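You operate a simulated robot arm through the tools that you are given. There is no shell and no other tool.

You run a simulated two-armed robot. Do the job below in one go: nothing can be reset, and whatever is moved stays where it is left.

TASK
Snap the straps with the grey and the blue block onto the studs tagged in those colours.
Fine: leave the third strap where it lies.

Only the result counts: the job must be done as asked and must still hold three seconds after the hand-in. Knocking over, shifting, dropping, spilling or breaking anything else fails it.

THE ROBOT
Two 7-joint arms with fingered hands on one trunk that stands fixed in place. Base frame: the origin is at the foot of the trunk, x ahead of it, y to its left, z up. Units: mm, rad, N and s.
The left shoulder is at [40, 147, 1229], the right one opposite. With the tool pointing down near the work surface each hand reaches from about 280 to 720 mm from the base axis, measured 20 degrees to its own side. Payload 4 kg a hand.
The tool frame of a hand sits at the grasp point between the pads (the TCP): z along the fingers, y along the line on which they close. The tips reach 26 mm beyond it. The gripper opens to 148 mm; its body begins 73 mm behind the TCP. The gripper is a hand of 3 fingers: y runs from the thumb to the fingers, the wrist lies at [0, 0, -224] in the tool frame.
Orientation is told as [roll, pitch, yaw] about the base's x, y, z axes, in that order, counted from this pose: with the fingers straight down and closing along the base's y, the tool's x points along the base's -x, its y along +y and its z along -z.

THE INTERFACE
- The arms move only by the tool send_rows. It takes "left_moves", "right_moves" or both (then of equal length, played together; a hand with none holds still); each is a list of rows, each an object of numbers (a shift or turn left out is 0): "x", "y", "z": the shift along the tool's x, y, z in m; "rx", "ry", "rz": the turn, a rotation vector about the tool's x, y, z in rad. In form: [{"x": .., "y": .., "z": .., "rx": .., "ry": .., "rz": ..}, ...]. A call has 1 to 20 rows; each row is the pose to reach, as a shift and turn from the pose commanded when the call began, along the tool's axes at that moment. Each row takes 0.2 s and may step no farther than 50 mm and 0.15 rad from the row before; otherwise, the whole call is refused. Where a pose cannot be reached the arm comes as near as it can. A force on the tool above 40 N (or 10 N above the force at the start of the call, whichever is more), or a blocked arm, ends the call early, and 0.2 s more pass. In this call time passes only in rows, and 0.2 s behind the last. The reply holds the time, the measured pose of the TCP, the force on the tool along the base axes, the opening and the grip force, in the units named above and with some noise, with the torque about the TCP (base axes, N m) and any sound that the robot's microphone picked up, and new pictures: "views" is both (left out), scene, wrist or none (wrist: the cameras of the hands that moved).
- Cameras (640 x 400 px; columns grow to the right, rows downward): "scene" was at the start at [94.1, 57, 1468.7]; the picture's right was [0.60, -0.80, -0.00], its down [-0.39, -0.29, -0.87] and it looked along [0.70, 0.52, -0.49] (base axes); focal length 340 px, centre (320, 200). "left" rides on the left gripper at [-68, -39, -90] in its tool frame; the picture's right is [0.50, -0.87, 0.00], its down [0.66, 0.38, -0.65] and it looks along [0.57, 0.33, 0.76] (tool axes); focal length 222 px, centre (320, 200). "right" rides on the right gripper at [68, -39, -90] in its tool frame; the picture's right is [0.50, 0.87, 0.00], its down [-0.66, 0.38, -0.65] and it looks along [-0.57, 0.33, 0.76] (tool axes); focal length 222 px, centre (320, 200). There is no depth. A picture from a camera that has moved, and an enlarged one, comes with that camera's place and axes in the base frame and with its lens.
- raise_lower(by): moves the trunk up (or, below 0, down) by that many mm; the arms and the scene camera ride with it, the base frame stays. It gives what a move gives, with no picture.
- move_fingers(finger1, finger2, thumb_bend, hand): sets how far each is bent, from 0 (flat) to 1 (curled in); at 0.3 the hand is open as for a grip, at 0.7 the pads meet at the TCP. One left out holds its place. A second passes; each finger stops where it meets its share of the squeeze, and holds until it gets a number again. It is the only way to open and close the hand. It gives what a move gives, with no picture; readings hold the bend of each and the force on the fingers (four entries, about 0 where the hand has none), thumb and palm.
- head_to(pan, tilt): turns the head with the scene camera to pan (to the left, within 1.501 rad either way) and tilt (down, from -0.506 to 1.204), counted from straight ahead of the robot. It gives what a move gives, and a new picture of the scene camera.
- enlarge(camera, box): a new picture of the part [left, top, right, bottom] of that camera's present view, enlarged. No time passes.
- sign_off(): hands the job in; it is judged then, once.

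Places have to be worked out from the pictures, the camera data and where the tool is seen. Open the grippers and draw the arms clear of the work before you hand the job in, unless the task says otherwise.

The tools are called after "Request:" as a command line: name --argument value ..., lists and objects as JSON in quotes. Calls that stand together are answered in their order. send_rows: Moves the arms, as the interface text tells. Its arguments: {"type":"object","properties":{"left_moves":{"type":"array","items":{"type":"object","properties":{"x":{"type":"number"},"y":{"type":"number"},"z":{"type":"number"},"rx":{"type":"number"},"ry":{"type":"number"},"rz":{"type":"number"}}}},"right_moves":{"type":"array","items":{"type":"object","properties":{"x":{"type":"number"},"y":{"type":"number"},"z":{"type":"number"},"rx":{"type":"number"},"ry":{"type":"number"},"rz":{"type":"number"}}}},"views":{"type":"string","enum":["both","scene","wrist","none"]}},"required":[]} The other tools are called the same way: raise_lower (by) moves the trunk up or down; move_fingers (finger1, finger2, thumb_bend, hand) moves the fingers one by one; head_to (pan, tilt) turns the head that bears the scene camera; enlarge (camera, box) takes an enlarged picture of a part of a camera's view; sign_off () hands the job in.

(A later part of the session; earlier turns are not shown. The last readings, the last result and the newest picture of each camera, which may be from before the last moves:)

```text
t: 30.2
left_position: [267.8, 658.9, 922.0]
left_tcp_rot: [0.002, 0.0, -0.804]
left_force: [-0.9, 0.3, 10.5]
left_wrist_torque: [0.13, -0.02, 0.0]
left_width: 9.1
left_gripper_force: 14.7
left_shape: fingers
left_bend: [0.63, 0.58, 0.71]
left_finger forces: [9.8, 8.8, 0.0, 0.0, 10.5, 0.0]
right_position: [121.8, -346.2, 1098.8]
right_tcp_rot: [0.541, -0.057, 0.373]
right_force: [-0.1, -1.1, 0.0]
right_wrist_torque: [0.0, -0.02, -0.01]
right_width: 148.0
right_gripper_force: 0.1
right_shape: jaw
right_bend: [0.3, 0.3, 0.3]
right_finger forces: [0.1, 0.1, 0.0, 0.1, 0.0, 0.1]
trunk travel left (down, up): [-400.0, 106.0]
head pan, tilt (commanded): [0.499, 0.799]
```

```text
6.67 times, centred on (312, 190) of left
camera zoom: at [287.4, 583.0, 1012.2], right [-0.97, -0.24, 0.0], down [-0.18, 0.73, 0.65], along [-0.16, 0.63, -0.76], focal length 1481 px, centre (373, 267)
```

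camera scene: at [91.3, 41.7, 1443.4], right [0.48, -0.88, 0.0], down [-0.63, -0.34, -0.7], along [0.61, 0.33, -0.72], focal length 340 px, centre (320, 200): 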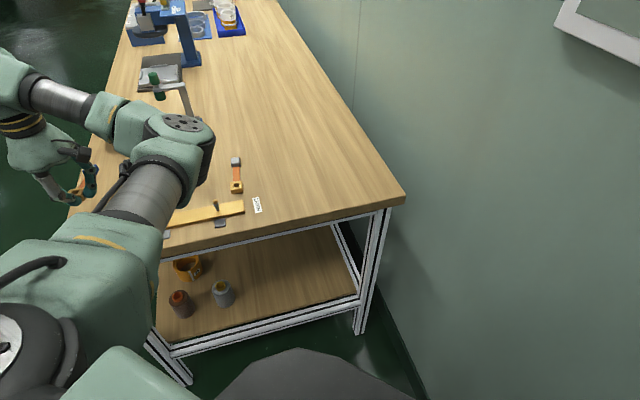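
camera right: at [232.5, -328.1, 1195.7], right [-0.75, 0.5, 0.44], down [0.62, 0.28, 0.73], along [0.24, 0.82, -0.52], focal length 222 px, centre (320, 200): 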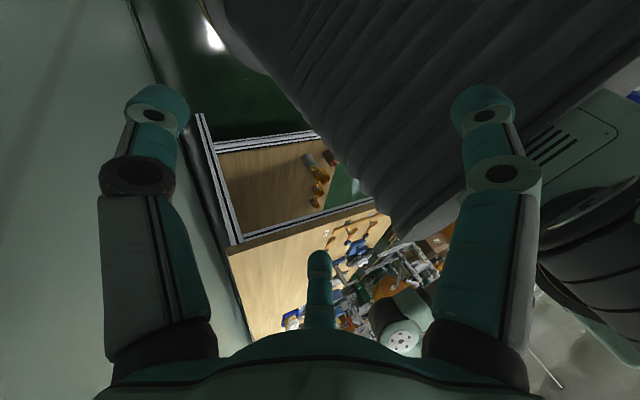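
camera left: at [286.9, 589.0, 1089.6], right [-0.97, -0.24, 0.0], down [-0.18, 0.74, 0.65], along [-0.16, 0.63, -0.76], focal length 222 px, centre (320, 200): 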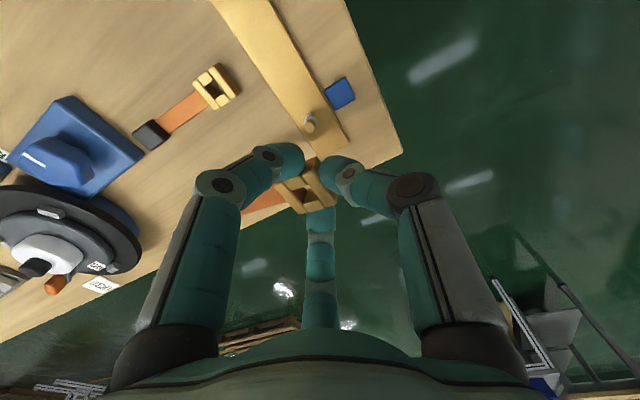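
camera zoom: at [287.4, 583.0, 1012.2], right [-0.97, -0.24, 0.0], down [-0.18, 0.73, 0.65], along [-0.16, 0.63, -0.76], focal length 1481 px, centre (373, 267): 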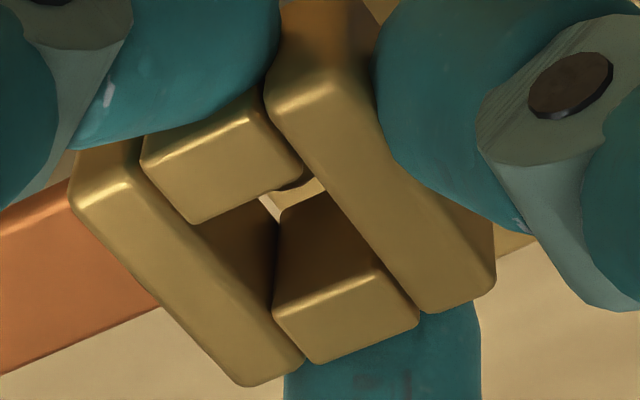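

Contact: 10.5 N upward at TCP z 922. I look closely through the hole to see where the head is before pushing harder.

Request:
enlarge --camera "left" --box '[290, 170, 338, 200]'

Request:
enlarge --camera "scene" --box '[86, 212, 118, 232]'

```text
13.33 times, centred on (314, 185) of left
camera zoom: at [287.4, 583.0, 1012.2], right [-0.97, -0.24, 0.0], down [-0.18, 0.73, 0.65], along [-0.16, 0.63, -0.76], focal length 2962 px, centre (400, 400)
```

zoom: 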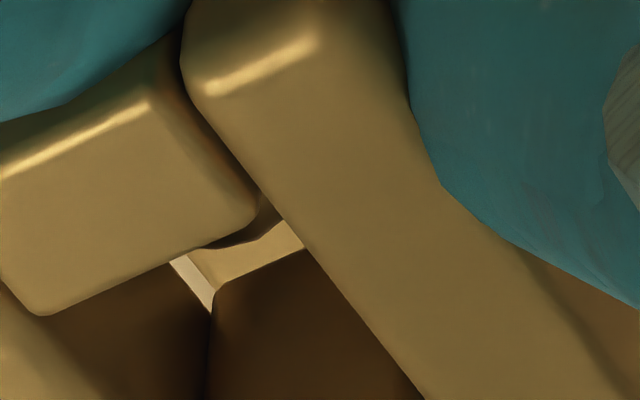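

```text
16.00 times, centred on (102, 222) of scene
camera zoom: at [91.0, 39.4, 1443.6], right [0.48, -0.88, 0.0], down [-0.63, -0.34, -0.7], along [0.61, 0.33, -0.72], focal length 5440 px, centre (3808, -152)
```

zoom: 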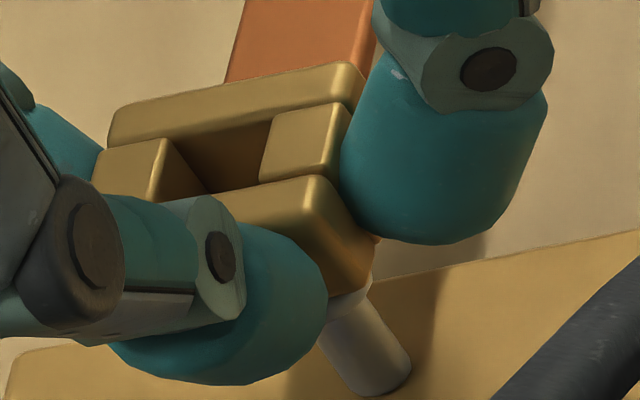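

Looking through the hole, the head's edge is visible centred inside it, and the scene shows the buckle right at the ring. I push down further in small steps to force it past the ring, listening for a snap.

Request:
send_rows --left_moves '[{"z": 0.001}, {"z": 0.002}, {"z": 0.003}, {"z": 0.004}]' --views "none"

Request:
enlarge --camera "scene" --box '[86, 212, 118, 232]'

Request:
enlarge --camera "left" --box '[280, 160, 344, 200]'

```text
t: 31.2
left_position: [267.8, 658.8, 917.4]
left_tcp_rot: [0.001, 0.001, -0.806]
left_force: [-1.7, -2.4, 11.2]
left_wrist_torque: [0.12, -0.03, 0.01]
left_width: 9.2
left_gripper_force: 15.0
left_shape: fingers
left_bend: [0.63, 0.58, 0.68]
left_finger forces: [10.2, 8.9, 0.0, 0.0, 10.7, 0.1]
right_position: [121.4, -346.5, 1097.7]
right_tcp_rot: [0.542, -0.06, 0.376]
right_force: [0.0, 0.1, -0.1]
right_wrist_torque: [0.0, 0.01, 0.0]
right_width: 147.9
right_gripper_force: 0.1
right_shape: jaw
right_bend: [0.3, 0.3, 0.3]
right_finger forces: [0.0, 0.0, 0.1, 0.0, 0.0, 0.0]
trunk travel left (down, up): [-400.0, 106.0]
head pan, tilt (commanded): [0.499, 0.799]
```

```text
16.00 times, centred on (102, 222) of scene
camera zoom: at [90.7, 38.8, 1443.6], right [0.48, -0.88, 0.0], down [-0.63, -0.34, -0.7], along [0.61, 0.34, -0.72], focal length 5440 px, centre (3808, -152)
```

zoom: 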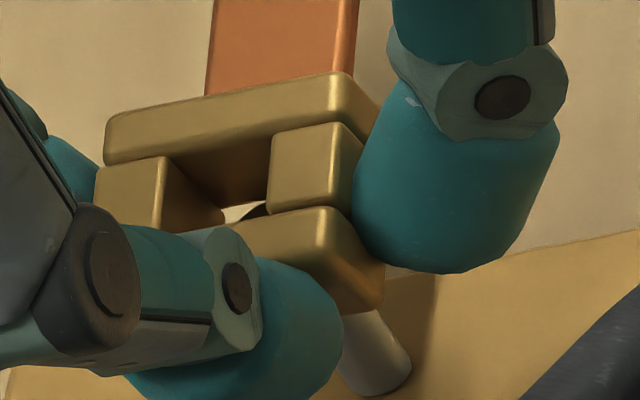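

```text
10.00 times, centred on (312, 180) of left
camera zoom: at [287.1, 582.4, 1008.1], right [-0.97, -0.24, 0.0], down [-0.18, 0.74, 0.65], along [-0.16, 0.63, -0.76], focal length 2221 px, centre (400, 400)
```

zoom: 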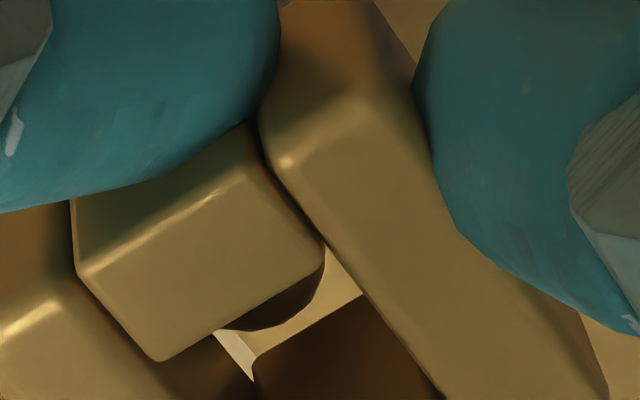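

The buckle slips and tips in the grip at about 11 N, so gripping cannot push it past the ring. The head is inside the hole, though. I will let go, then press from above with the fingertips on the bars around the stud. First I open the fingers a little.

Request:
move_fingers --hand "left" --finger1 0.52 --finger2 0.52 --thumb_bend 0.58

Request:
enlarge --camera "scene" --box '[76, 190, 140, 230]'

Request:
enlarge --camera "left" --box '[220, 130, 380, 230]'

```text
t: 32.2
left_position: [270.1, 660.2, 914.9]
left_tcp_rot: [-0.002, -0.001, -0.806]
left_force: [0.0, -0.7, 0.4]
left_wrist_torque: [0.03, -0.01, 0.0]
left_width: 46.9
left_gripper_force: 0.1
left_shape: fingers
left_bend: [0.52, 0.52, 0.57]
left_finger forces: [0.0, 0.0, 0.0, 0.1, 0.0, 0.0]
right_position: [122.5, -345.1, 1097.9]
right_tcp_rot: [0.539, -0.059, 0.374]
right_force: [0.2, 0.1, -0.1]
right_wrist_torque: [-0.03, 0.04, -0.01]
right_width: 148.2
right_gripper_force: 0.0
right_shape: jaw
right_bend: [0.3, 0.3, 0.3]
right_finger forces: [0.1, 0.0, 0.0, 0.0, 0.0, 0.1]
trunk travel left (down, up): [-400.0, 106.0]
head pan, tilt (commanded): [0.499, 0.799]
```

```text
10.00 times, centred on (108, 210) of scene
camera zoom: at [91.9, 41.2, 1443.4], right [0.48, -0.88, 0.0], down [-0.63, -0.34, -0.7], along [0.61, 0.33, -0.72], focal length 3400 px, centre (2440, 100)
```

zoom: 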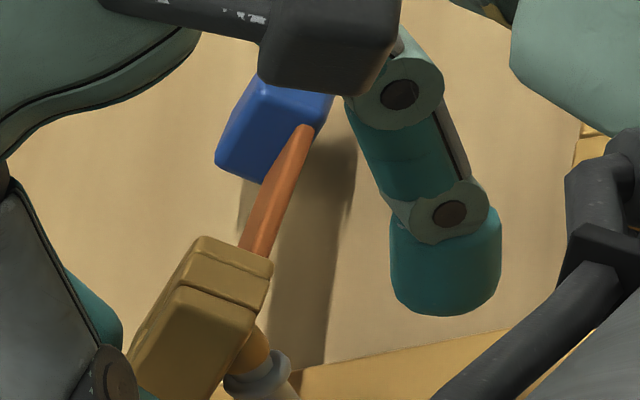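

```text
4.00 times, centred on (300, 180) of left
camera zoom: at [288.1, 584.0, 1006.8], right [-0.97, -0.24, 0.0], down [-0.18, 0.74, 0.65], along [-0.16, 0.63, -0.76], focal length 888 px, centre (400, 280)
```

zoom: 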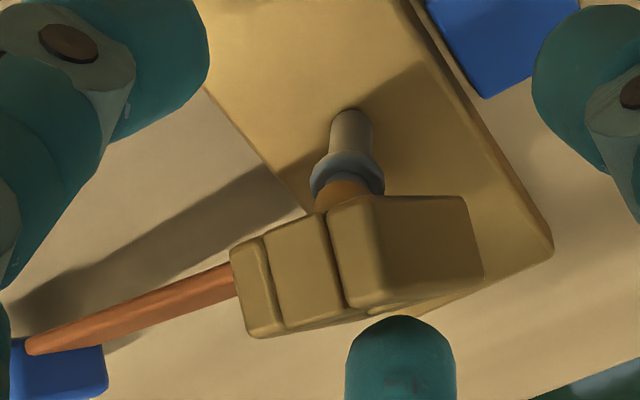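

The head was not really in the hole: the strap has rolled onto its side next to the stud. I look closely at how it lies before moving.

Request:
enlarge --camera "scene" --box '[80, 196, 128, 226]'

Request:
enlarge --camera "left" --box '[200, 140, 360, 240]'

Request:
enlarge --camera "left" --box '[0, 0, 640, 400]'

```text
13.33 times, centred on (104, 211) of scene
camera zoom: at [91.9, 41.2, 1443.4], right [0.48, -0.88, 0.0], down [-0.63, -0.34, -0.7], along [0.61, 0.33, -0.72], focal length 4533 px, centre (3200, 53)
```

zoom: 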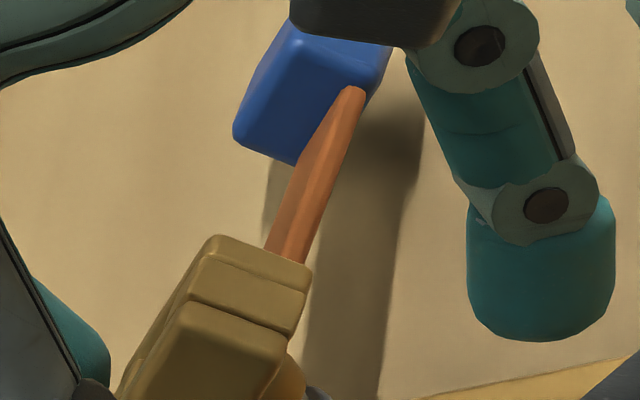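

```text
4.00 times, centred on (280, 190) of left
camera zoom: at [288.1, 584.0, 1006.8], right [-0.97, -0.24, 0.0], down [-0.18, 0.74, 0.65], along [-0.16, 0.63, -0.76], focal length 888 px, centre (480, 240)
```

zoom: 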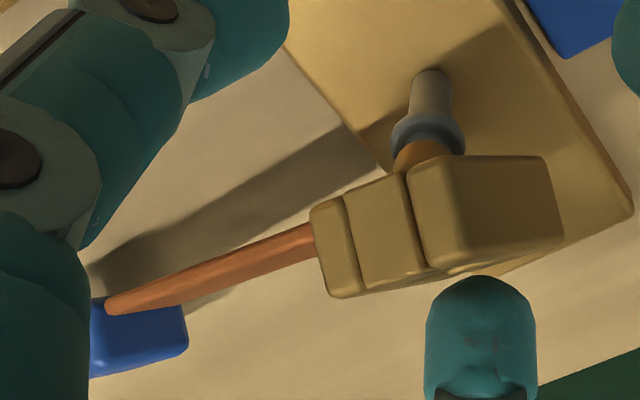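

```text
1.00 times, centred on (320, 200) of left (not enlarged: the box is as wide or as high as the picture)
camera zoom: at [288.1, 584.0, 1006.8], right [-0.97, -0.24, 0.0], down [-0.18, 0.74, 0.65], along [-0.16, 0.63, -0.76], focal length 222 px, centre (320, 200)
```

zoom: 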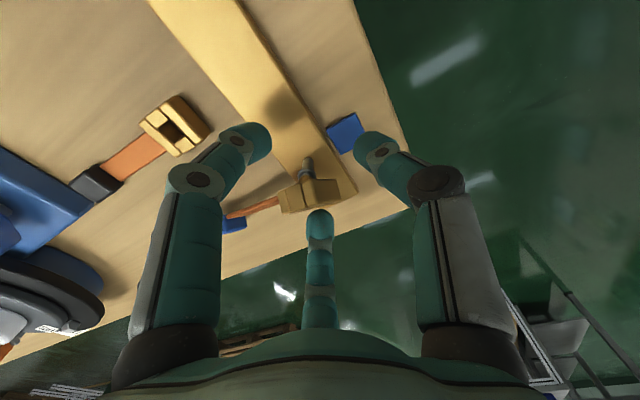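

The buckle seems to lean on the stud head with its side up. I take the closest possible look at the contact with the head.

Request:
enlarge --camera "left" --box '[270, 150, 350, 200]'

Request:
enlarge --camera "scene" --box '[80, 208, 112, 228]'

```text
8.00 times, centred on (310, 175) of left
camera zoom: at [288.1, 584.0, 1006.8], right [-0.97, -0.24, 0.0], down [-0.18, 0.74, 0.65], along [-0.16, 0.63, -0.76], focal length 1777 px, centre (400, 400)
```

zoom: 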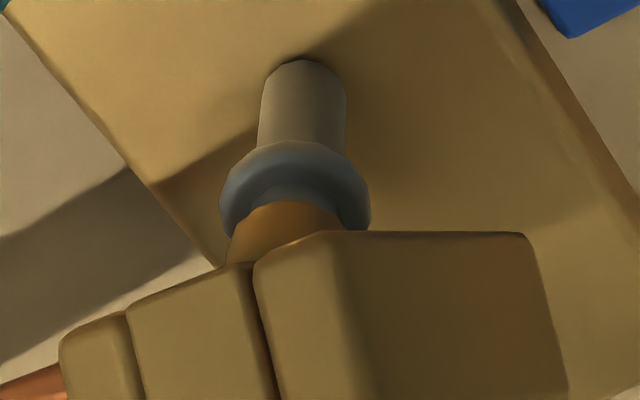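

```text
16.00 times, centred on (96, 218) of scene
camera zoom: at [91.9, 41.2, 1443.4], right [0.48, -0.88, 0.0], down [-0.63, -0.34, -0.7], along [0.61, 0.33, -0.72], focal length 5440 px, centre (3904, -88)
```

zoom: 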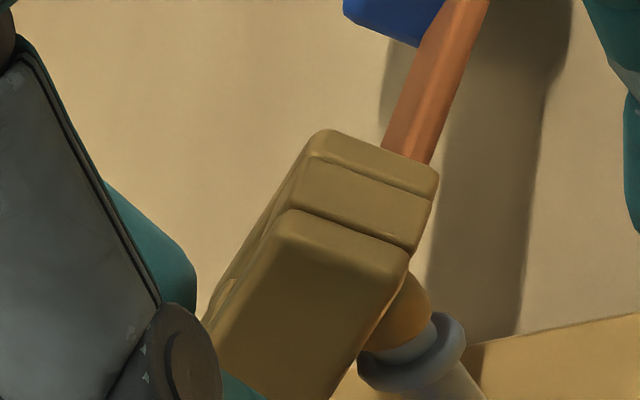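

The buckle is rolled about 65° and leans on the stud head. It is also only about 14–15 mm tall, so my height assumption put the hole about 3–4 mm off. I re-grip it as it is, so I can take it away and set it down again for a clean grasp.

Request:
move_fingers --hand "left" --finger1 0.62 --finger2 0.62 --thumb_bend 0.68

Request:
enlarge --camera "left" --box '[220, 130, 380, 230]'

Request:
enlarge --camera "scene" --box '[76, 190, 140, 230]'

```text
t: 33.2
left_position: [269.2, 661.3, 916.8]
left_tcp_rot: [-0.001, -0.001, -0.803]
left_force: [-3.6, 5.6, 3.3]
left_wrist_torque: [0.25, 0.07, 0.05]
left_width: 15.1
left_gripper_force: 3.9
left_shape: fingers
left_bend: [0.62, 0.56, 0.68]
left_finger forces: [0.0, 7.2, 0.1, 0.1, 0.1, 0.0]
right_position: [120.9, -344.5, 1097.8]
right_tcp_rot: [0.539, -0.057, 0.373]
right_force: [-0.2, 0.5, 1.0]
right_wrist_torque: [-0.04, -0.02, -0.01]
right_width: 147.9
right_gripper_force: 0.0
right_shape: jaw
right_bend: [0.3, 0.3, 0.3]
right_finger forces: [0.0, 0.0, 0.0, 0.1, 0.1, 0.0]
trunk travel left (down, up): [-400.0, 106.0]
head pan, tilt (commanded): [0.499, 0.799]
```

```text
4.00 times, centred on (300, 180) of left
camera zoom: at [287.2, 584.6, 1006.9], right [-0.97, -0.24, 0.0], down [-0.18, 0.74, 0.65], along [-0.16, 0.63, -0.76], focal length 888 px, centre (400, 280)
```

zoom: 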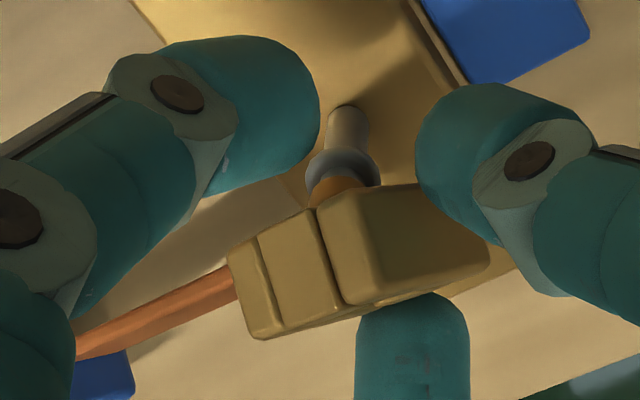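

```text
10.00 times, centred on (108, 210) of scene
camera zoom: at [91.1, 41.7, 1443.5], right [0.48, -0.88, 0.0], down [-0.63, -0.34, -0.7], along [0.61, 0.33, -0.72], focal length 3400 px, centre (2440, 100)
```

zoom: 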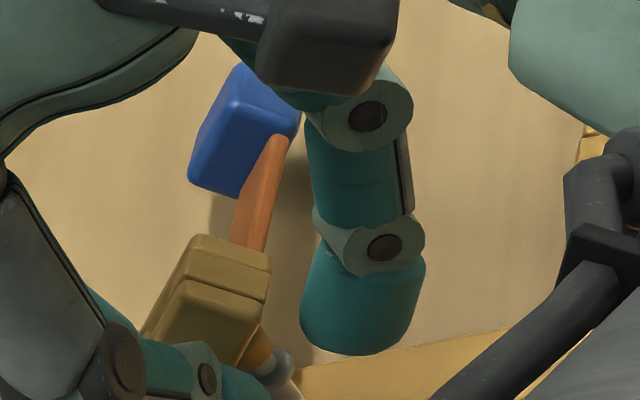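

Finger2 already pins the buckle against the stud (7 N). I close finger1 and the thumb fully to complete the grip.

Request:
move_fingers --hand "left" --finger1 0.78 --finger2 0.7 --thumb_bend 0.78

Request:
enlarge --camera "left" --box '[220, 130, 380, 230]'

Request:
enlarge --camera "scene" --box '[76, 190, 140, 230]'

```text
t: 34.2
left_position: [268.7, 661.1, 915.8]
left_tcp_rot: [-0.002, -0.002, -0.804]
left_force: [-7.4, 1.8, -1.4]
left_wrist_torque: [0.07, 0.12, 0.12]
left_width: 0.0
left_gripper_force: 3.0
left_shape: fingers
left_bend: [0.74, 0.56, 0.75]
left_finger forces: [0.0, 7.5, 0.0, 0.1, 0.1, 0.0]
right_position: [120.9, -345.2, 1099.0]
right_tcp_rot: [0.541, -0.057, 0.373]
right_force: [0.2, -0.3, 1.1]
right_wrist_torque: [0.0, 0.02, 0.02]
right_width: 148.0
right_gripper_force: 0.1
right_shape: jaw
right_bend: [0.3, 0.3, 0.3]
right_finger forces: [0.0, 0.0, 0.1, 0.0, 0.0, 0.1]
trunk travel left (down, up): [-400.0, 106.0]
head pan, tilt (commanded): [0.499, 0.799]
```

```text
4.00 times, centred on (300, 180) of left
camera zoom: at [287.0, 584.3, 1006.9], right [-0.97, -0.24, 0.0], down [-0.18, 0.74, 0.65], along [-0.16, 0.63, -0.76], focal length 888 px, centre (400, 280)
```

zoom: 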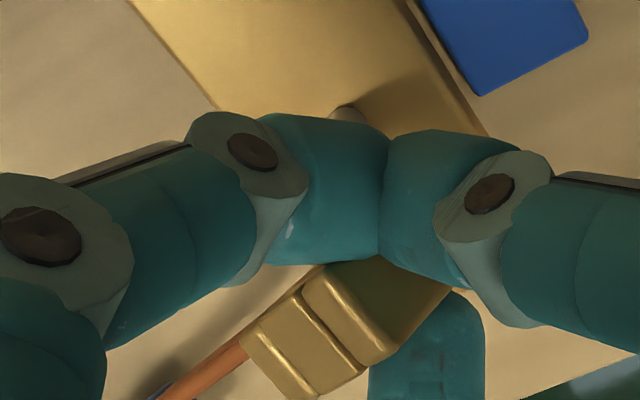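

```text
10.00 times, centred on (108, 210) of scene
camera zoom: at [90.6, 41.5, 1443.5], right [0.48, -0.88, 0.0], down [-0.63, -0.34, -0.7], along [0.61, 0.33, -0.72], focal length 3400 px, centre (2440, 100)
```

zoom: 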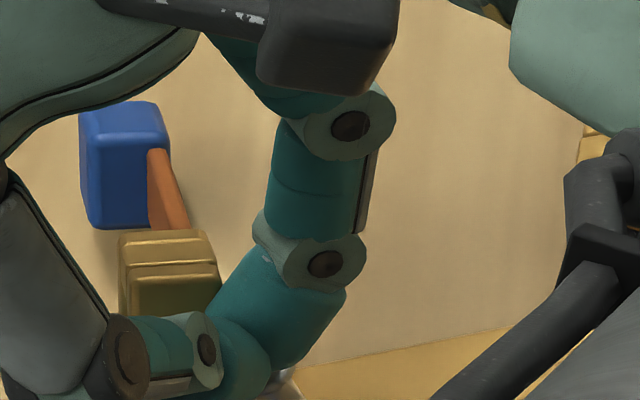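

The thumb and finger1 closed around the stud instead and only finger2 pins the strap. I open the hand and let the strap settle onto the table (it is well inside the edges), then grasp it afresh.

Request:
move_fingers --hand "left" --finger1 0.5 --finger2 0.56 --thumb_bend 0.5

Request:
move_fingers --hand "left" --finger1 0.4 --finger2 0.4 --thumb_bend 0.4

Request:
send_rows --left_moves '[{"z": -0.02}, {"z": -0.045}, {"z": -0.07}, {"z": -0.095}, {"z": -0.12}]' --views "both"

```text
t: 35.2
left_position: [269.6, 659.6, 915.8]
left_tcp_rot: [-0.001, -0.003, -0.805]
left_force: [0.3, 1.2, 0.0]
left_wrist_torque: [0.09, -0.01, 0.03]
left_width: 61.8
left_gripper_force: 0.9
left_shape: fingers
left_bend: [0.5, 0.54, 0.5]
left_finger forces: [0.1, 1.3, 0.1, 0.1, 0.0, 0.0]
right_position: [120.9, -344.6, 1097.9]
right_tcp_rot: [0.538, -0.059, 0.373]
right_force: [0.0, 0.3, -0.6]
right_wrist_torque: [-0.02, 0.01, -0.01]
right_width: 147.8
right_gripper_force: 0.0
right_shape: jaw
right_bend: [0.3, 0.3, 0.3]
right_finger forces: [0.0, 0.1, 0.1, 0.0, 0.1, 0.1]
trunk travel left (down, up): [-400.0, 106.0]
head pan, tilt (commanded): [0.499, 0.799]
```

```text
t: 36.2
left_position: [269.9, 660.1, 915.5]
left_tcp_rot: [-0.002, -0.002, -0.806]
left_force: [1.0, -0.9, -0.4]
left_wrist_torque: [-0.01, 0.0, 0.04]
left_width: 94.3
left_gripper_force: 0.1
left_shape: fingers
left_bend: [0.4, 0.4, 0.4]
left_finger forces: [0.1, 0.1, 0.0, 0.0, 0.0, 0.1]
right_position: [121.8, -344.1, 1098.2]
right_tcp_rot: [0.539, -0.059, 0.375]
right_force: [0.9, 0.1, 0.6]
right_wrist_torque: [-0.01, 0.0, 0.0]
right_width: 148.0
right_gripper_force: 0.1
right_shape: jaw
right_bend: [0.3, 0.3, 0.3]
right_finger forces: [0.0, 0.0, 0.0, 0.0, 0.0, 0.0]
trunk travel left (down, up): [-400.0, 106.0]
head pan, tilt (commanded): [0.499, 0.799]
```

```text
t: 37.4
left_position: [269.0, 659.2, 1037.4]
left_tcp_rot: [-0.001, -0.002, -0.807]
left_force: [0.9, -0.9, -0.1]
left_wrist_torque: [0.0, -0.01, 0.0]
left_width: 94.7
left_gripper_force: 0.1
left_shape: fingers
left_bend: [0.4, 0.4, 0.4]
left_finger forces: [0.0, 0.0, 0.0, 0.0, 0.1, 0.0]
right_position: [122.0, -345.4, 1098.6]
right_tcp_rot: [0.542, -0.058, 0.374]
right_force: [0.0, 0.2, 0.2]
right_wrist_torque: [-0.01, 0.0, -0.03]
right_width: 147.9
right_gripper_force: 0.0
right_shape: jaw
right_bend: [0.3, 0.3, 0.3]
right_finger forces: [0.0, 0.0, 0.1, 0.0, 0.1, 0.1]
trunk travel left (down, up): [-400.0, 106.0]
head pan, tilt (commanded): [0.499, 0.799]
camera scene: at [91.7, 40.6, 1443.4], right [0.48, -0.88, 0.0], down [-0.63, -0.34, -0.7], along [0.61, 0.33, -0.72], focal length 340 px, centre (320, 200)
camera left: at [288.2, 583.5, 1128.0], right [-0.97, -0.24, 0.0], down [-0.18, 0.74, 0.65], along [-0.16, 0.63, -0.76], focal length 222 px, centre (320, 200)
```

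scene: 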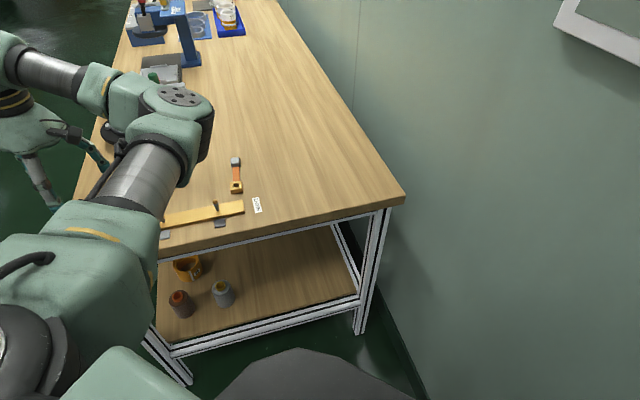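
left: 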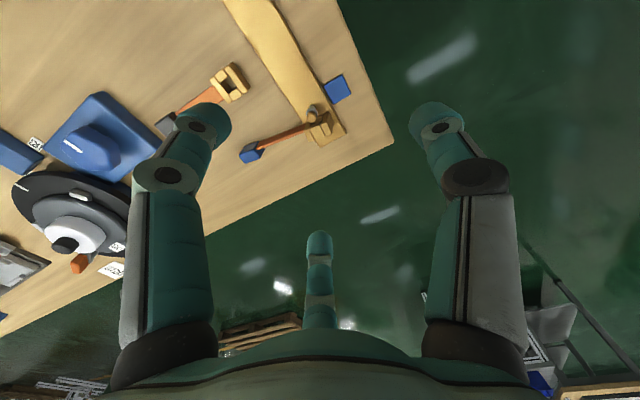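

The hand is clear above. I enlarge to see how the blue strap came to rest.

Request:
enlarge --camera "left" --box '[225, 80, 353, 160]'

Request:
enlarge --camera "left" --box '[290, 95, 354, 135]'

```text
5.00 times, centred on (289, 120) of left
camera zoom: at [288.2, 583.5, 1128.0], right [-0.97, -0.24, 0.0], down [-0.18, 0.74, 0.65], along [-0.16, 0.63, -0.76], focal length 1111 px, centre (475, 600)
```

zoom: 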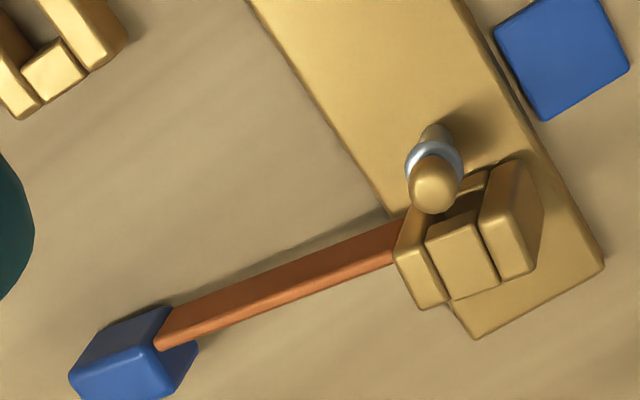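

```text
10.00 times, centred on (322, 115) of left
camera zoom: at [288.2, 583.5, 1128.0], right [-0.97, -0.24, 0.0], down [-0.18, 0.74, 0.65], along [-0.16, 0.63, -0.76], focal length 2221 px, centre (300, 1050)
```

zoom: 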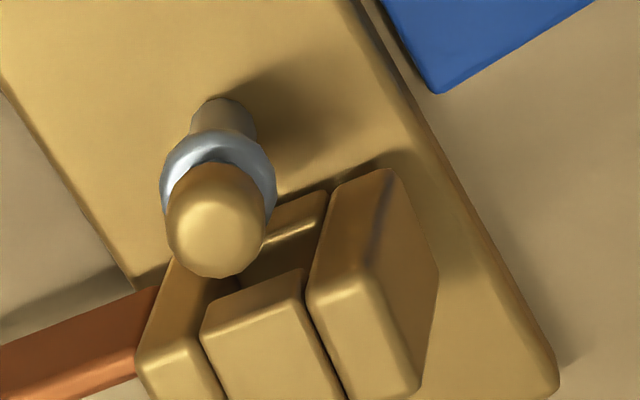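

The strap lies on its side: the buckle is on the plank about 20 mm beside the stud and the block is on the table. The simplest way is to lift it by the block, take it to its old free place, set it down and tip it flat. I look closer at the block.

Request:
enlarge --camera "left" --box '[225, 125, 289, 165]'

Request:
enlarge --camera "scene" --box '[60, 120, 140, 170]'

```text
10.00 times, centred on (257, 145) of left
camera zoom: at [288.2, 583.5, 1128.0], right [-0.97, -0.24, 0.0], down [-0.18, 0.74, 0.65], along [-0.16, 0.63, -0.76], focal length 2221 px, centre (950, 750)
```

zoom: 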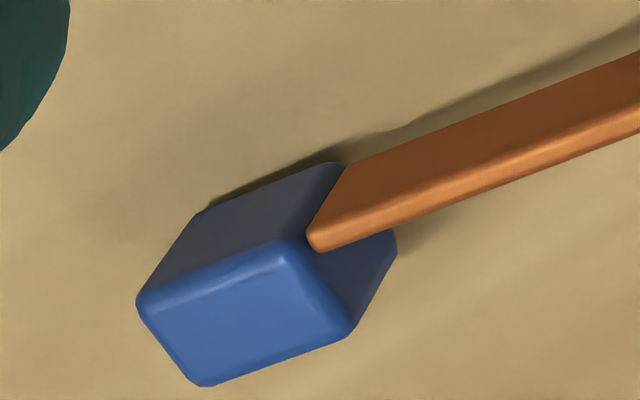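

```text
8.00 times, centred on (100, 145) of scene
camera zoom: at [91.7, 40.6, 1443.4], right [0.48, -0.88, 0.0], down [-0.63, -0.34, -0.7], along [0.61, 0.33, -0.72], focal length 2720 px, centre (2080, 640)
```

zoom: 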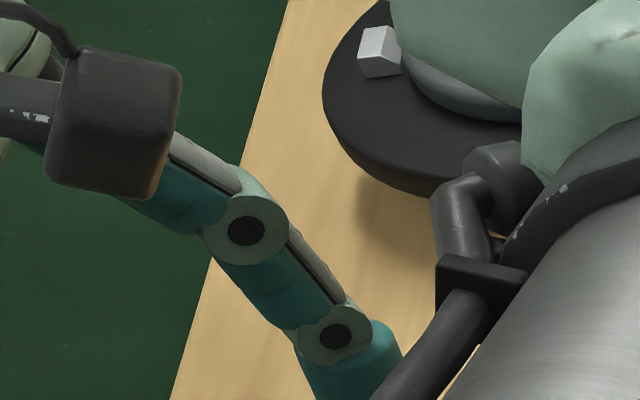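

The block is beyond easy reach, but the leather is reachable at about (303, 710). I turn the hand by 1.45 rad so thumb and fingers straddle the leather, and hover over it.

Request:
send_rows --left_moves '[{"x": 0.0013, "y": 0.006, "rz": -0.145}, {"x": 0.0026, "y": 0.012, "rz": -0.29}, {"x": 0.0039, "y": 0.018, "rz": -0.435}, {"x": 0.0052, "y": 0.024, "rz": -0.58}, {"x": 0.0065, "y": 0.03, "rz": -0.725}, {"x": 0.0078, "y": 0.036, "rz": -0.87}, {"x": 0.0091, "y": 0.042, "rz": -1.015}, {"x": 0.0104, "y": 0.048, "rz": -1.16}, {"x": 0.0117, "y": 0.054, "rz": -1.305}, {"x": 0.013, "y": 0.06, "rz": -1.45}]' --views "both"

```text
t: 39.6
left_position: [303.7, 711.7, 1035.2]
left_tcp_rot: [-0.005, 0.002, 0.646]
left_force: [-0.5, 0.9, -0.2]
left_wrist_torque: [-0.02, 0.03, 0.01]
left_width: 94.6
left_gripper_force: 0.0
left_shape: fingers
left_bend: [0.4, 0.4, 0.4]
left_finger forces: [0.1, 0.0, 0.1, 0.0, 0.0, 0.1]
right_position: [121.4, -344.5, 1098.5]
right_tcp_rot: [0.54, -0.06, 0.373]
right_force: [0.6, 0.3, 0.1]
right_wrist_torque: [0.03, 0.01, 0.0]
right_width: 148.3
right_gripper_force: 0.1
right_shape: jaw
right_bend: [0.3, 0.3, 0.3]
right_finger forces: [0.0, 0.0, 0.0, 0.1, 0.1, 0.1]
trunk travel left (down, up): [-400.0, 106.0]
head pan, tilt (commanded): [0.499, 0.799]
camera scene: at [91.8, 41.4, 1443.4], right [0.48, -0.88, 0.0], down [-0.63, -0.34, -0.7], along [0.61, 0.33, -0.72], focal length 340 px, centre (320, 200)
camera left: at [381.2, 720.7, 1126.6], right [0.12, -0.99, 0.0], down [-0.75, -0.09, 0.65], along [-0.65, -0.08, -0.76], focal length 222 px, centre (320, 200)
```

scene: 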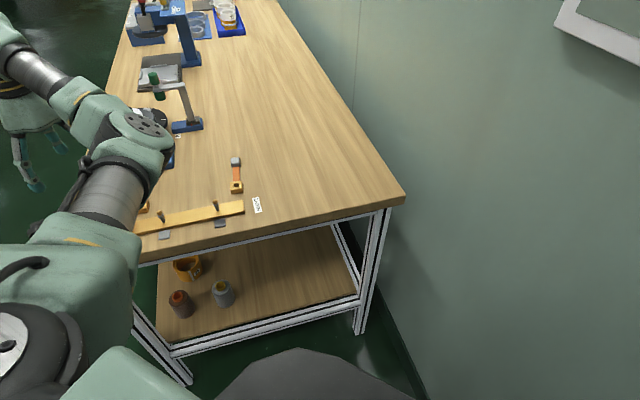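
left: 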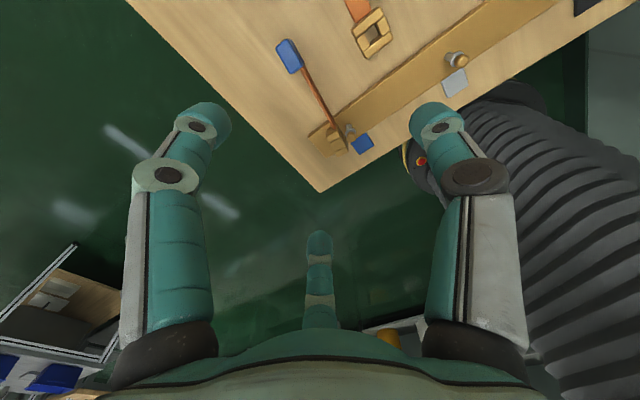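

The hand reached the pose, and the camera now views the strap from the other side. I enlarge it.

Request:
enlarge --camera "left" --box '[264, 30, 392, 110]'

Request:
enlarge --camera "left" --box '[296, 90, 392, 150]'

```text
5.00 times, centred on (328, 70) of left
camera zoom: at [381.2, 720.7, 1126.6], right [0.12, -0.99, 0.0], down [-0.75, -0.09, 0.65], along [-0.65, -0.08, -0.76], focal length 1111 px, centre (280, 850)
```

zoom: 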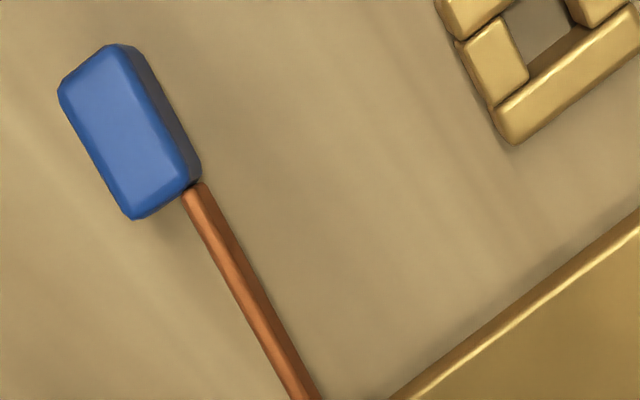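

```text
6.67 times, centred on (344, 120) of left
camera zoom: at [381.2, 720.7, 1126.6], right [0.12, -0.99, 0.0], down [-0.75, -0.09, 0.65], along [-0.65, -0.08, -0.76], focal length 1481 px, centre (160, 733)
```

zoom: 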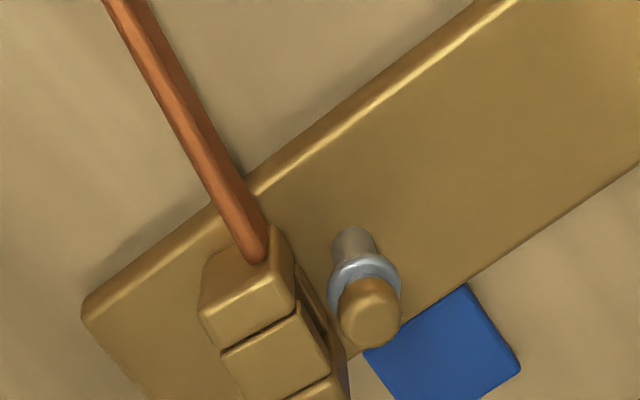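

The leather runs at 37° and passes 1.4 mm from the hand axis. I shift 10 mm toward the block to stay off the plank, narrow the fingers and lower.

Request:
move_fingers --hand "left" --finger1 0.57 --finger2 0.57 --thumb_bend 0.57

Request:
send_rows --left_moves '[{"x": -0.005, "y": -0.001, "z": 0.03}, {"x": -0.01, "y": -0.001, "z": 0.06}, {"x": -0.01, "y": -0.001, "z": 0.09}, {"x": -0.01, "y": -0.001, "z": 0.115}, {"x": -0.01, "y": -0.001, "z": 0.13}, {"x": -0.01, "y": -0.001, "z": 0.14}, {"x": -0.01, "y": -0.001, "z": 0.147}]' --views "wrist"

Request:
enlarge --camera "left" --box '[220, 110, 420, 235]'

```text
t: 40.6
left_position: [303.4, 711.2, 1036.2]
left_tcp_rot: [-0.001, 0.002, 0.643]
left_force: [0.6, 0.0, -0.7]
left_wrist_torque: [0.02, -0.01, -0.01]
left_width: 42.9
left_gripper_force: 0.2
left_shape: fingers
left_bend: [0.56, 0.56, 0.56]
left_finger forces: [0.1, 0.0, 0.0, 0.1, 0.1, 0.0]
right_position: [121.2, -344.7, 1099.3]
right_tcp_rot: [0.539, -0.057, 0.374]
right_force: [0.1, -0.4, 0.6]
right_wrist_torque: [-0.03, -0.01, 0.03]
right_width: 148.0
right_gripper_force: 0.2
right_shape: jaw
right_bend: [0.3, 0.3, 0.3]
right_finger forces: [0.0, 0.0, 0.0, 0.1, 0.0, 0.1]
trunk travel left (down, up): [-400.0, 106.0]
head pan, tilt (commanded): [0.499, 0.799]
```

```text
t: 42.2
left_position: [312.6, 716.0, 888.6]
left_tcp_rot: [-0.001, 0.001, 0.643]
left_force: [0.4, -0.1, 0.5]
left_wrist_torque: [-0.02, 0.02, -0.02]
left_width: 42.8
left_gripper_force: 0.0
left_shape: fingers
left_bend: [0.56, 0.56, 0.56]
left_finger forces: [0.0, 0.0, 0.0, 0.0, 0.0, 0.0]
right_position: [122.2, -345.4, 1099.2]
right_tcp_rot: [0.539, -0.058, 0.372]
right_force: [0.2, 0.3, 0.5]
right_wrist_torque: [0.01, 0.0, 0.01]
right_width: 148.0
right_gripper_force: 0.2
right_shape: jaw
right_bend: [0.3, 0.3, 0.3]
right_finger forces: [0.0, 0.1, 0.1, 0.1, 0.0, 0.0]
trunk travel left (down, up): [-400.0, 106.0]
head pan, tilt (commanded): [0.499, 0.799]
camera left: at [389.8, 725.6, 979.5], right [0.12, -0.99, 0.0], down [-0.75, -0.09, 0.65], along [-0.65, -0.08, -0.76], focal length 222 px, centre (320, 200)
```

left: 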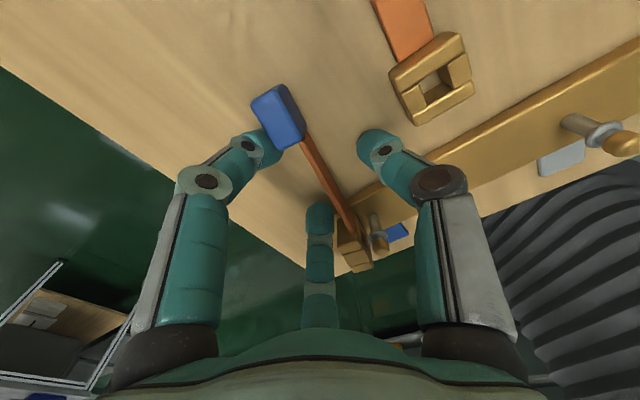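

```text
3.20 times, centred on (320, 172) of left
camera zoom: at [389.8, 725.6, 979.5], right [0.12, -0.99, 0.0], down [-0.75, -0.09, 0.65], along [-0.65, -0.08, -0.76], focal length 711 px, centre (320, 288)
```

zoom: 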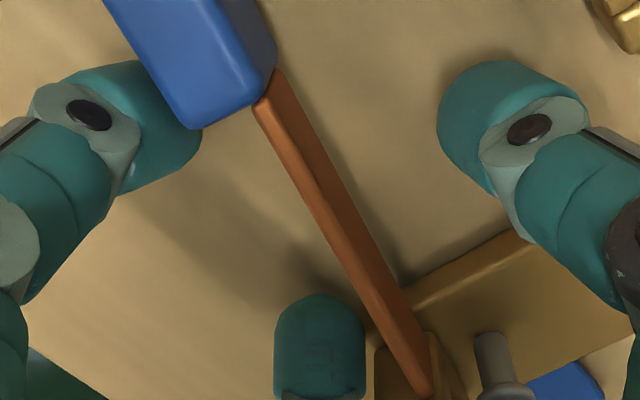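

The leather runs through the middle of the hand. I lower 4 mm more and close.

Request:
send_rows --left_moves '[{"z": 0.002}, {"z": 0.004}]' --views "none"

Request:
move_fingers --hand "left" --finger1 0.76 --finger2 0.76 --thumb_bend 0.72

Request:
enlarge --camera "left" --box '[220, 110, 420, 235]'

```text
t: 42.8
left_position: [313.0, 715.6, 884.5]
left_tcp_rot: [-0.001, 0.002, 0.642]
left_force: [1.0, 0.2, 0.3]
left_wrist_torque: [0.02, 0.02, -0.02]
left_width: 42.8
left_gripper_force: 0.1
left_shape: fingers
left_bend: [0.56, 0.56, 0.56]
left_finger forces: [0.1, 0.0, 0.0, 0.0, 0.1, 0.0]
right_position: [122.6, -345.2, 1097.4]
right_tcp_rot: [0.54, -0.057, 0.373]
right_force: [-0.4, -0.5, 0.2]
right_wrist_torque: [0.01, 0.0, 0.03]
right_width: 148.1
right_gripper_force: 0.0
right_shape: jaw
right_bend: [0.3, 0.3, 0.3]
right_finger forces: [0.0, 0.0, 0.1, 0.0, 0.1, 0.0]
trunk travel left (down, up): [-400.0, 106.0]
head pan, tilt (commanded): [0.499, 0.799]
```

```text
t: 43.8
left_position: [312.5, 715.6, 883.7]
left_tcp_rot: [-0.003, 0.002, 0.642]
left_force: [-0.5, 0.5, -1.1]
left_wrist_torque: [-0.01, -0.03, 0.0]
left_width: 1.5
left_gripper_force: 3.1
left_shape: fingers
left_bend: [0.73, 0.73, 0.69]
left_finger forces: [0.0, 0.1, 0.0, 0.0, 6.3, 0.0]
right_position: [122.0, -344.0, 1097.6]
right_tcp_rot: [0.538, -0.057, 0.374]
right_force: [0.0, -0.1, 0.3]
right_wrist_torque: [0.02, -0.03, -0.01]
right_width: 147.9
right_gripper_force: 0.1
right_shape: jaw
right_bend: [0.3, 0.3, 0.3]
right_finger forces: [0.0, 0.0, 0.0, 0.0, 0.0, 0.0]
trunk travel left (down, up): [-400.0, 106.0]
head pan, tilt (commanded): [0.499, 0.799]
```

```text
3.20 times, centred on (320, 172) of left
camera zoom: at [389.9, 724.8, 975.6], right [0.12, -0.99, 0.0], down [-0.75, -0.09, 0.65], along [-0.65, -0.08, -0.76], focal length 711 px, centre (320, 288)
```

zoom: 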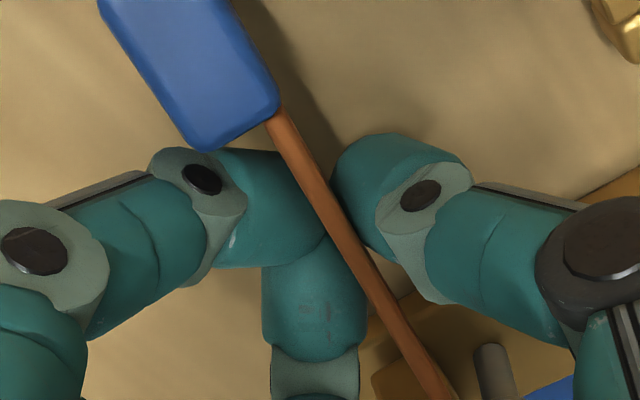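

The leather is now clamped between the thumb and the two fingers. I squeeze a bit more and lift gently.

Request:
move_fingers --hand "left" --finger1 0.8 --finger2 0.8 --thumb_bend 0.8

Request:
send_rows --left_moves '[{"z": -0.005}, {"z": -0.01}, {"z": -0.02}, {"z": -0.03}, {"z": -0.04}, {"z": -0.05}]' --views "both"

Request:
enlarge --camera "left" --box '[200, 90, 440, 240]'

```text
t: 44.8
left_position: [312.3, 716.5, 884.4]
left_tcp_rot: [-0.003, 0.001, 0.642]
left_force: [0.6, -0.2, 0.5]
left_wrist_torque: [0.04, -0.05, -0.04]
left_width: 0.0
left_gripper_force: 21.3
left_shape: fingers
left_bend: [0.76, 0.76, 0.71]
left_finger forces: [14.5, 13.7, 0.0, 0.0, 14.9, 0.0]
right_position: [122.2, -344.1, 1099.1]
right_tcp_rot: [0.538, -0.056, 0.373]
right_force: [0.0, -0.6, -0.5]
right_wrist_torque: [-0.04, 0.03, 0.01]
right_width: 148.3
right_gripper_force: 0.2
right_shape: jaw
right_bend: [0.3, 0.3, 0.3]
right_finger forces: [0.0, 0.1, 0.1, 0.0, 0.0, 0.1]
trunk travel left (down, up): [-400.0, 106.0]
head pan, tilt (commanded): [0.499, 0.799]
```

```text
t: 46.2
left_position: [311.2, 717.1, 934.1]
left_tcp_rot: [0.0, 0.003, 0.646]
left_force: [0.5, -0.2, -1.3]
left_wrist_torque: [0.01, -0.04, 0.06]
left_width: 0.6
left_gripper_force: 21.3
left_shape: fingers
left_bend: [0.76, 0.76, 0.71]
left_finger forces: [14.6, 13.7, 0.1, 0.1, 14.9, 0.0]
right_position: [121.3, -345.9, 1097.6]
right_tcp_rot: [0.54, -0.058, 0.373]
right_force: [-0.6, -0.5, 0.6]
right_wrist_torque: [-0.01, 0.0, -0.01]
right_width: 148.1
right_gripper_force: 0.1
right_shape: jaw
right_bend: [0.3, 0.3, 0.3]
right_finger forces: [0.0, 0.0, 0.1, 0.0, 0.0, 0.0]
trunk travel left (down, up): [-400.0, 106.0]
head pan, tilt (commanded): [0.499, 0.799]
camera scene: at [92.0, 41.0, 1443.4], right [0.48, -0.88, 0.0], down [-0.63, -0.34, -0.7], along [0.61, 0.33, -0.72], focal length 340 px, centre (320, 200)
camera left: at [389.6, 725.3, 1026.0], right [0.12, -0.99, 0.0], down [-0.75, -0.09, 0.65], along [-0.65, -0.08, -0.76], focal length 222 px, centre (320, 200)
```

scene: 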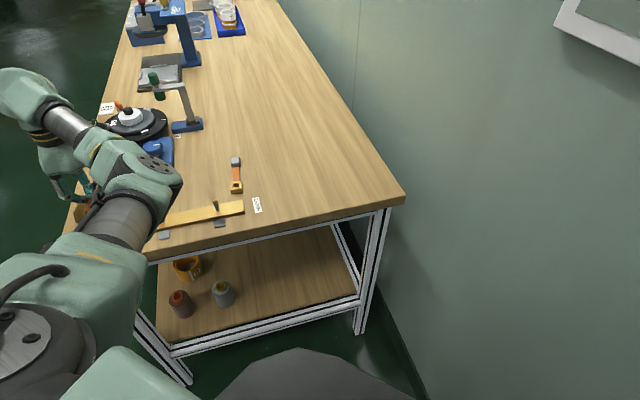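
left: 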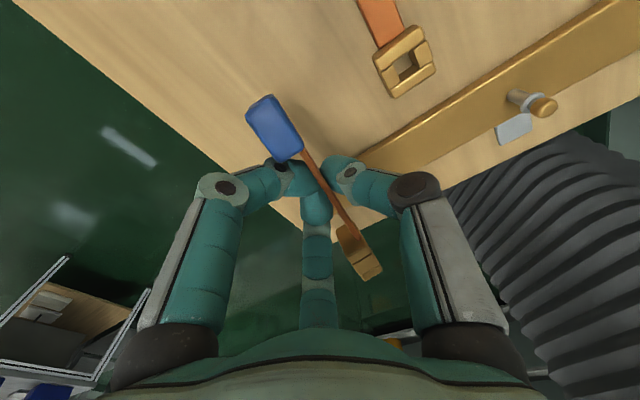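

```text
2.67 times, centred on (320, 165) of left
camera zoom: at [389.6, 725.3, 1026.0], right [0.12, -0.99, 0.0], down [-0.75, -0.09, 0.65], along [-0.65, -0.08, -0.76], focal length 592 px, centre (320, 293)
```

zoom: 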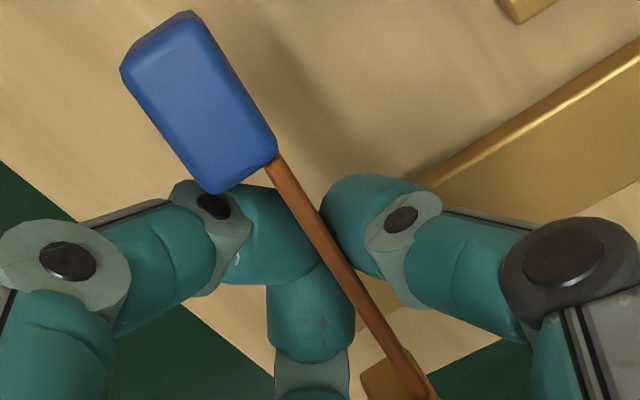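

With the stronger command the grip is 14–15 N per finger, and the strap came up cleanly, still on edge. I raise it and carry it to the free area near its old place.

Request:
send_rows --left_moves '[{"z": -0.02}, {"z": -0.036}, {"x": -0.009, "y": -0.0245, "z": -0.036, "rz": -0.015}, {"x": -0.019, "y": -0.049, "z": -0.036, "rz": -0.03}, {"x": -0.028, "y": -0.0735, "z": -0.036, "rz": -0.045}, {"x": -0.038, "y": -0.098, "z": -0.036, "rz": -0.06}, {"x": -0.047, "y": -0.1225, "z": -0.036, "rz": -0.075}, {"x": -0.0565, "y": -0.147, "z": -0.036, "rz": -0.09}, {"x": -0.066, "y": -0.171, "z": -0.036, "rz": -0.104}]' --views "both"

```text
t: 48.2
left_position: [456.2, 611.2, 976.4]
left_tcp_rot: [-0.001, 0.002, 0.748]
left_force: [-0.3, -0.1, -0.9]
left_wrist_torque: [0.05, -0.01, 0.0]
left_width: 0.3
left_gripper_force: 14.9
left_shape: fingers
left_bend: [0.76, 0.76, 0.71]
left_finger forces: [14.8, 0.0, 0.1, 0.0, 14.8, 0.0]
left hand out of reach, approached as far as the arm can: row 9
right_position: [123.0, -345.7, 1097.9]
right_tcp_rot: [0.541, -0.057, 0.375]
right_force: [1.0, -0.3, -0.9]
right_wrist_torque: [-0.01, 0.01, 0.03]
right_width: 147.9
right_gripper_force: 0.0
right_shape: jaw
right_bend: [0.3, 0.3, 0.3]
right_finger forces: [0.0, 0.0, 0.0, 0.0, 0.0, 0.1]
trunk travel left (down, up): [-400.0, 106.0]
head pan, tilt (commanded): [0.499, 0.799]
camera scene: at [92.8, 39.6, 1443.4], right [0.48, -0.88, 0.0], down [-0.63, -0.34, -0.7], along [0.61, 0.33, -0.72], focal length 340 px, centre (320, 200)
camera left: at [531.5, 628.3, 1068.0], right [0.22, -0.97, 0.0], down [-0.74, -0.17, 0.65], along [-0.64, -0.15, -0.76], focal length 222 px, centre (320, 200)
```

scene: 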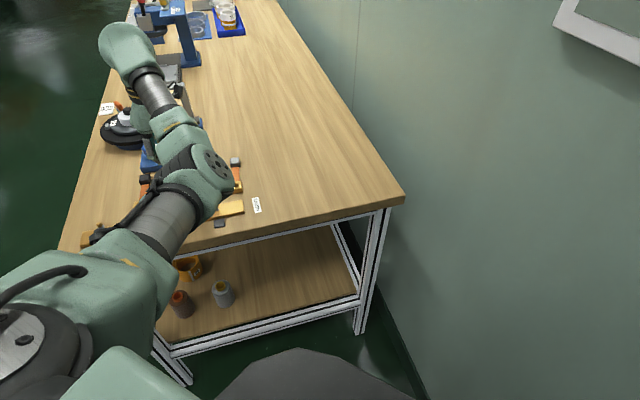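
left: 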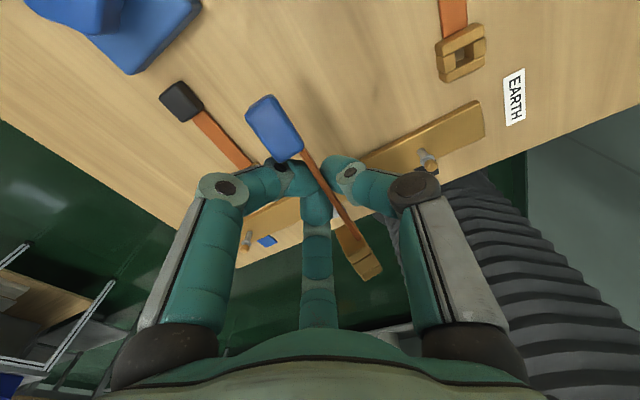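

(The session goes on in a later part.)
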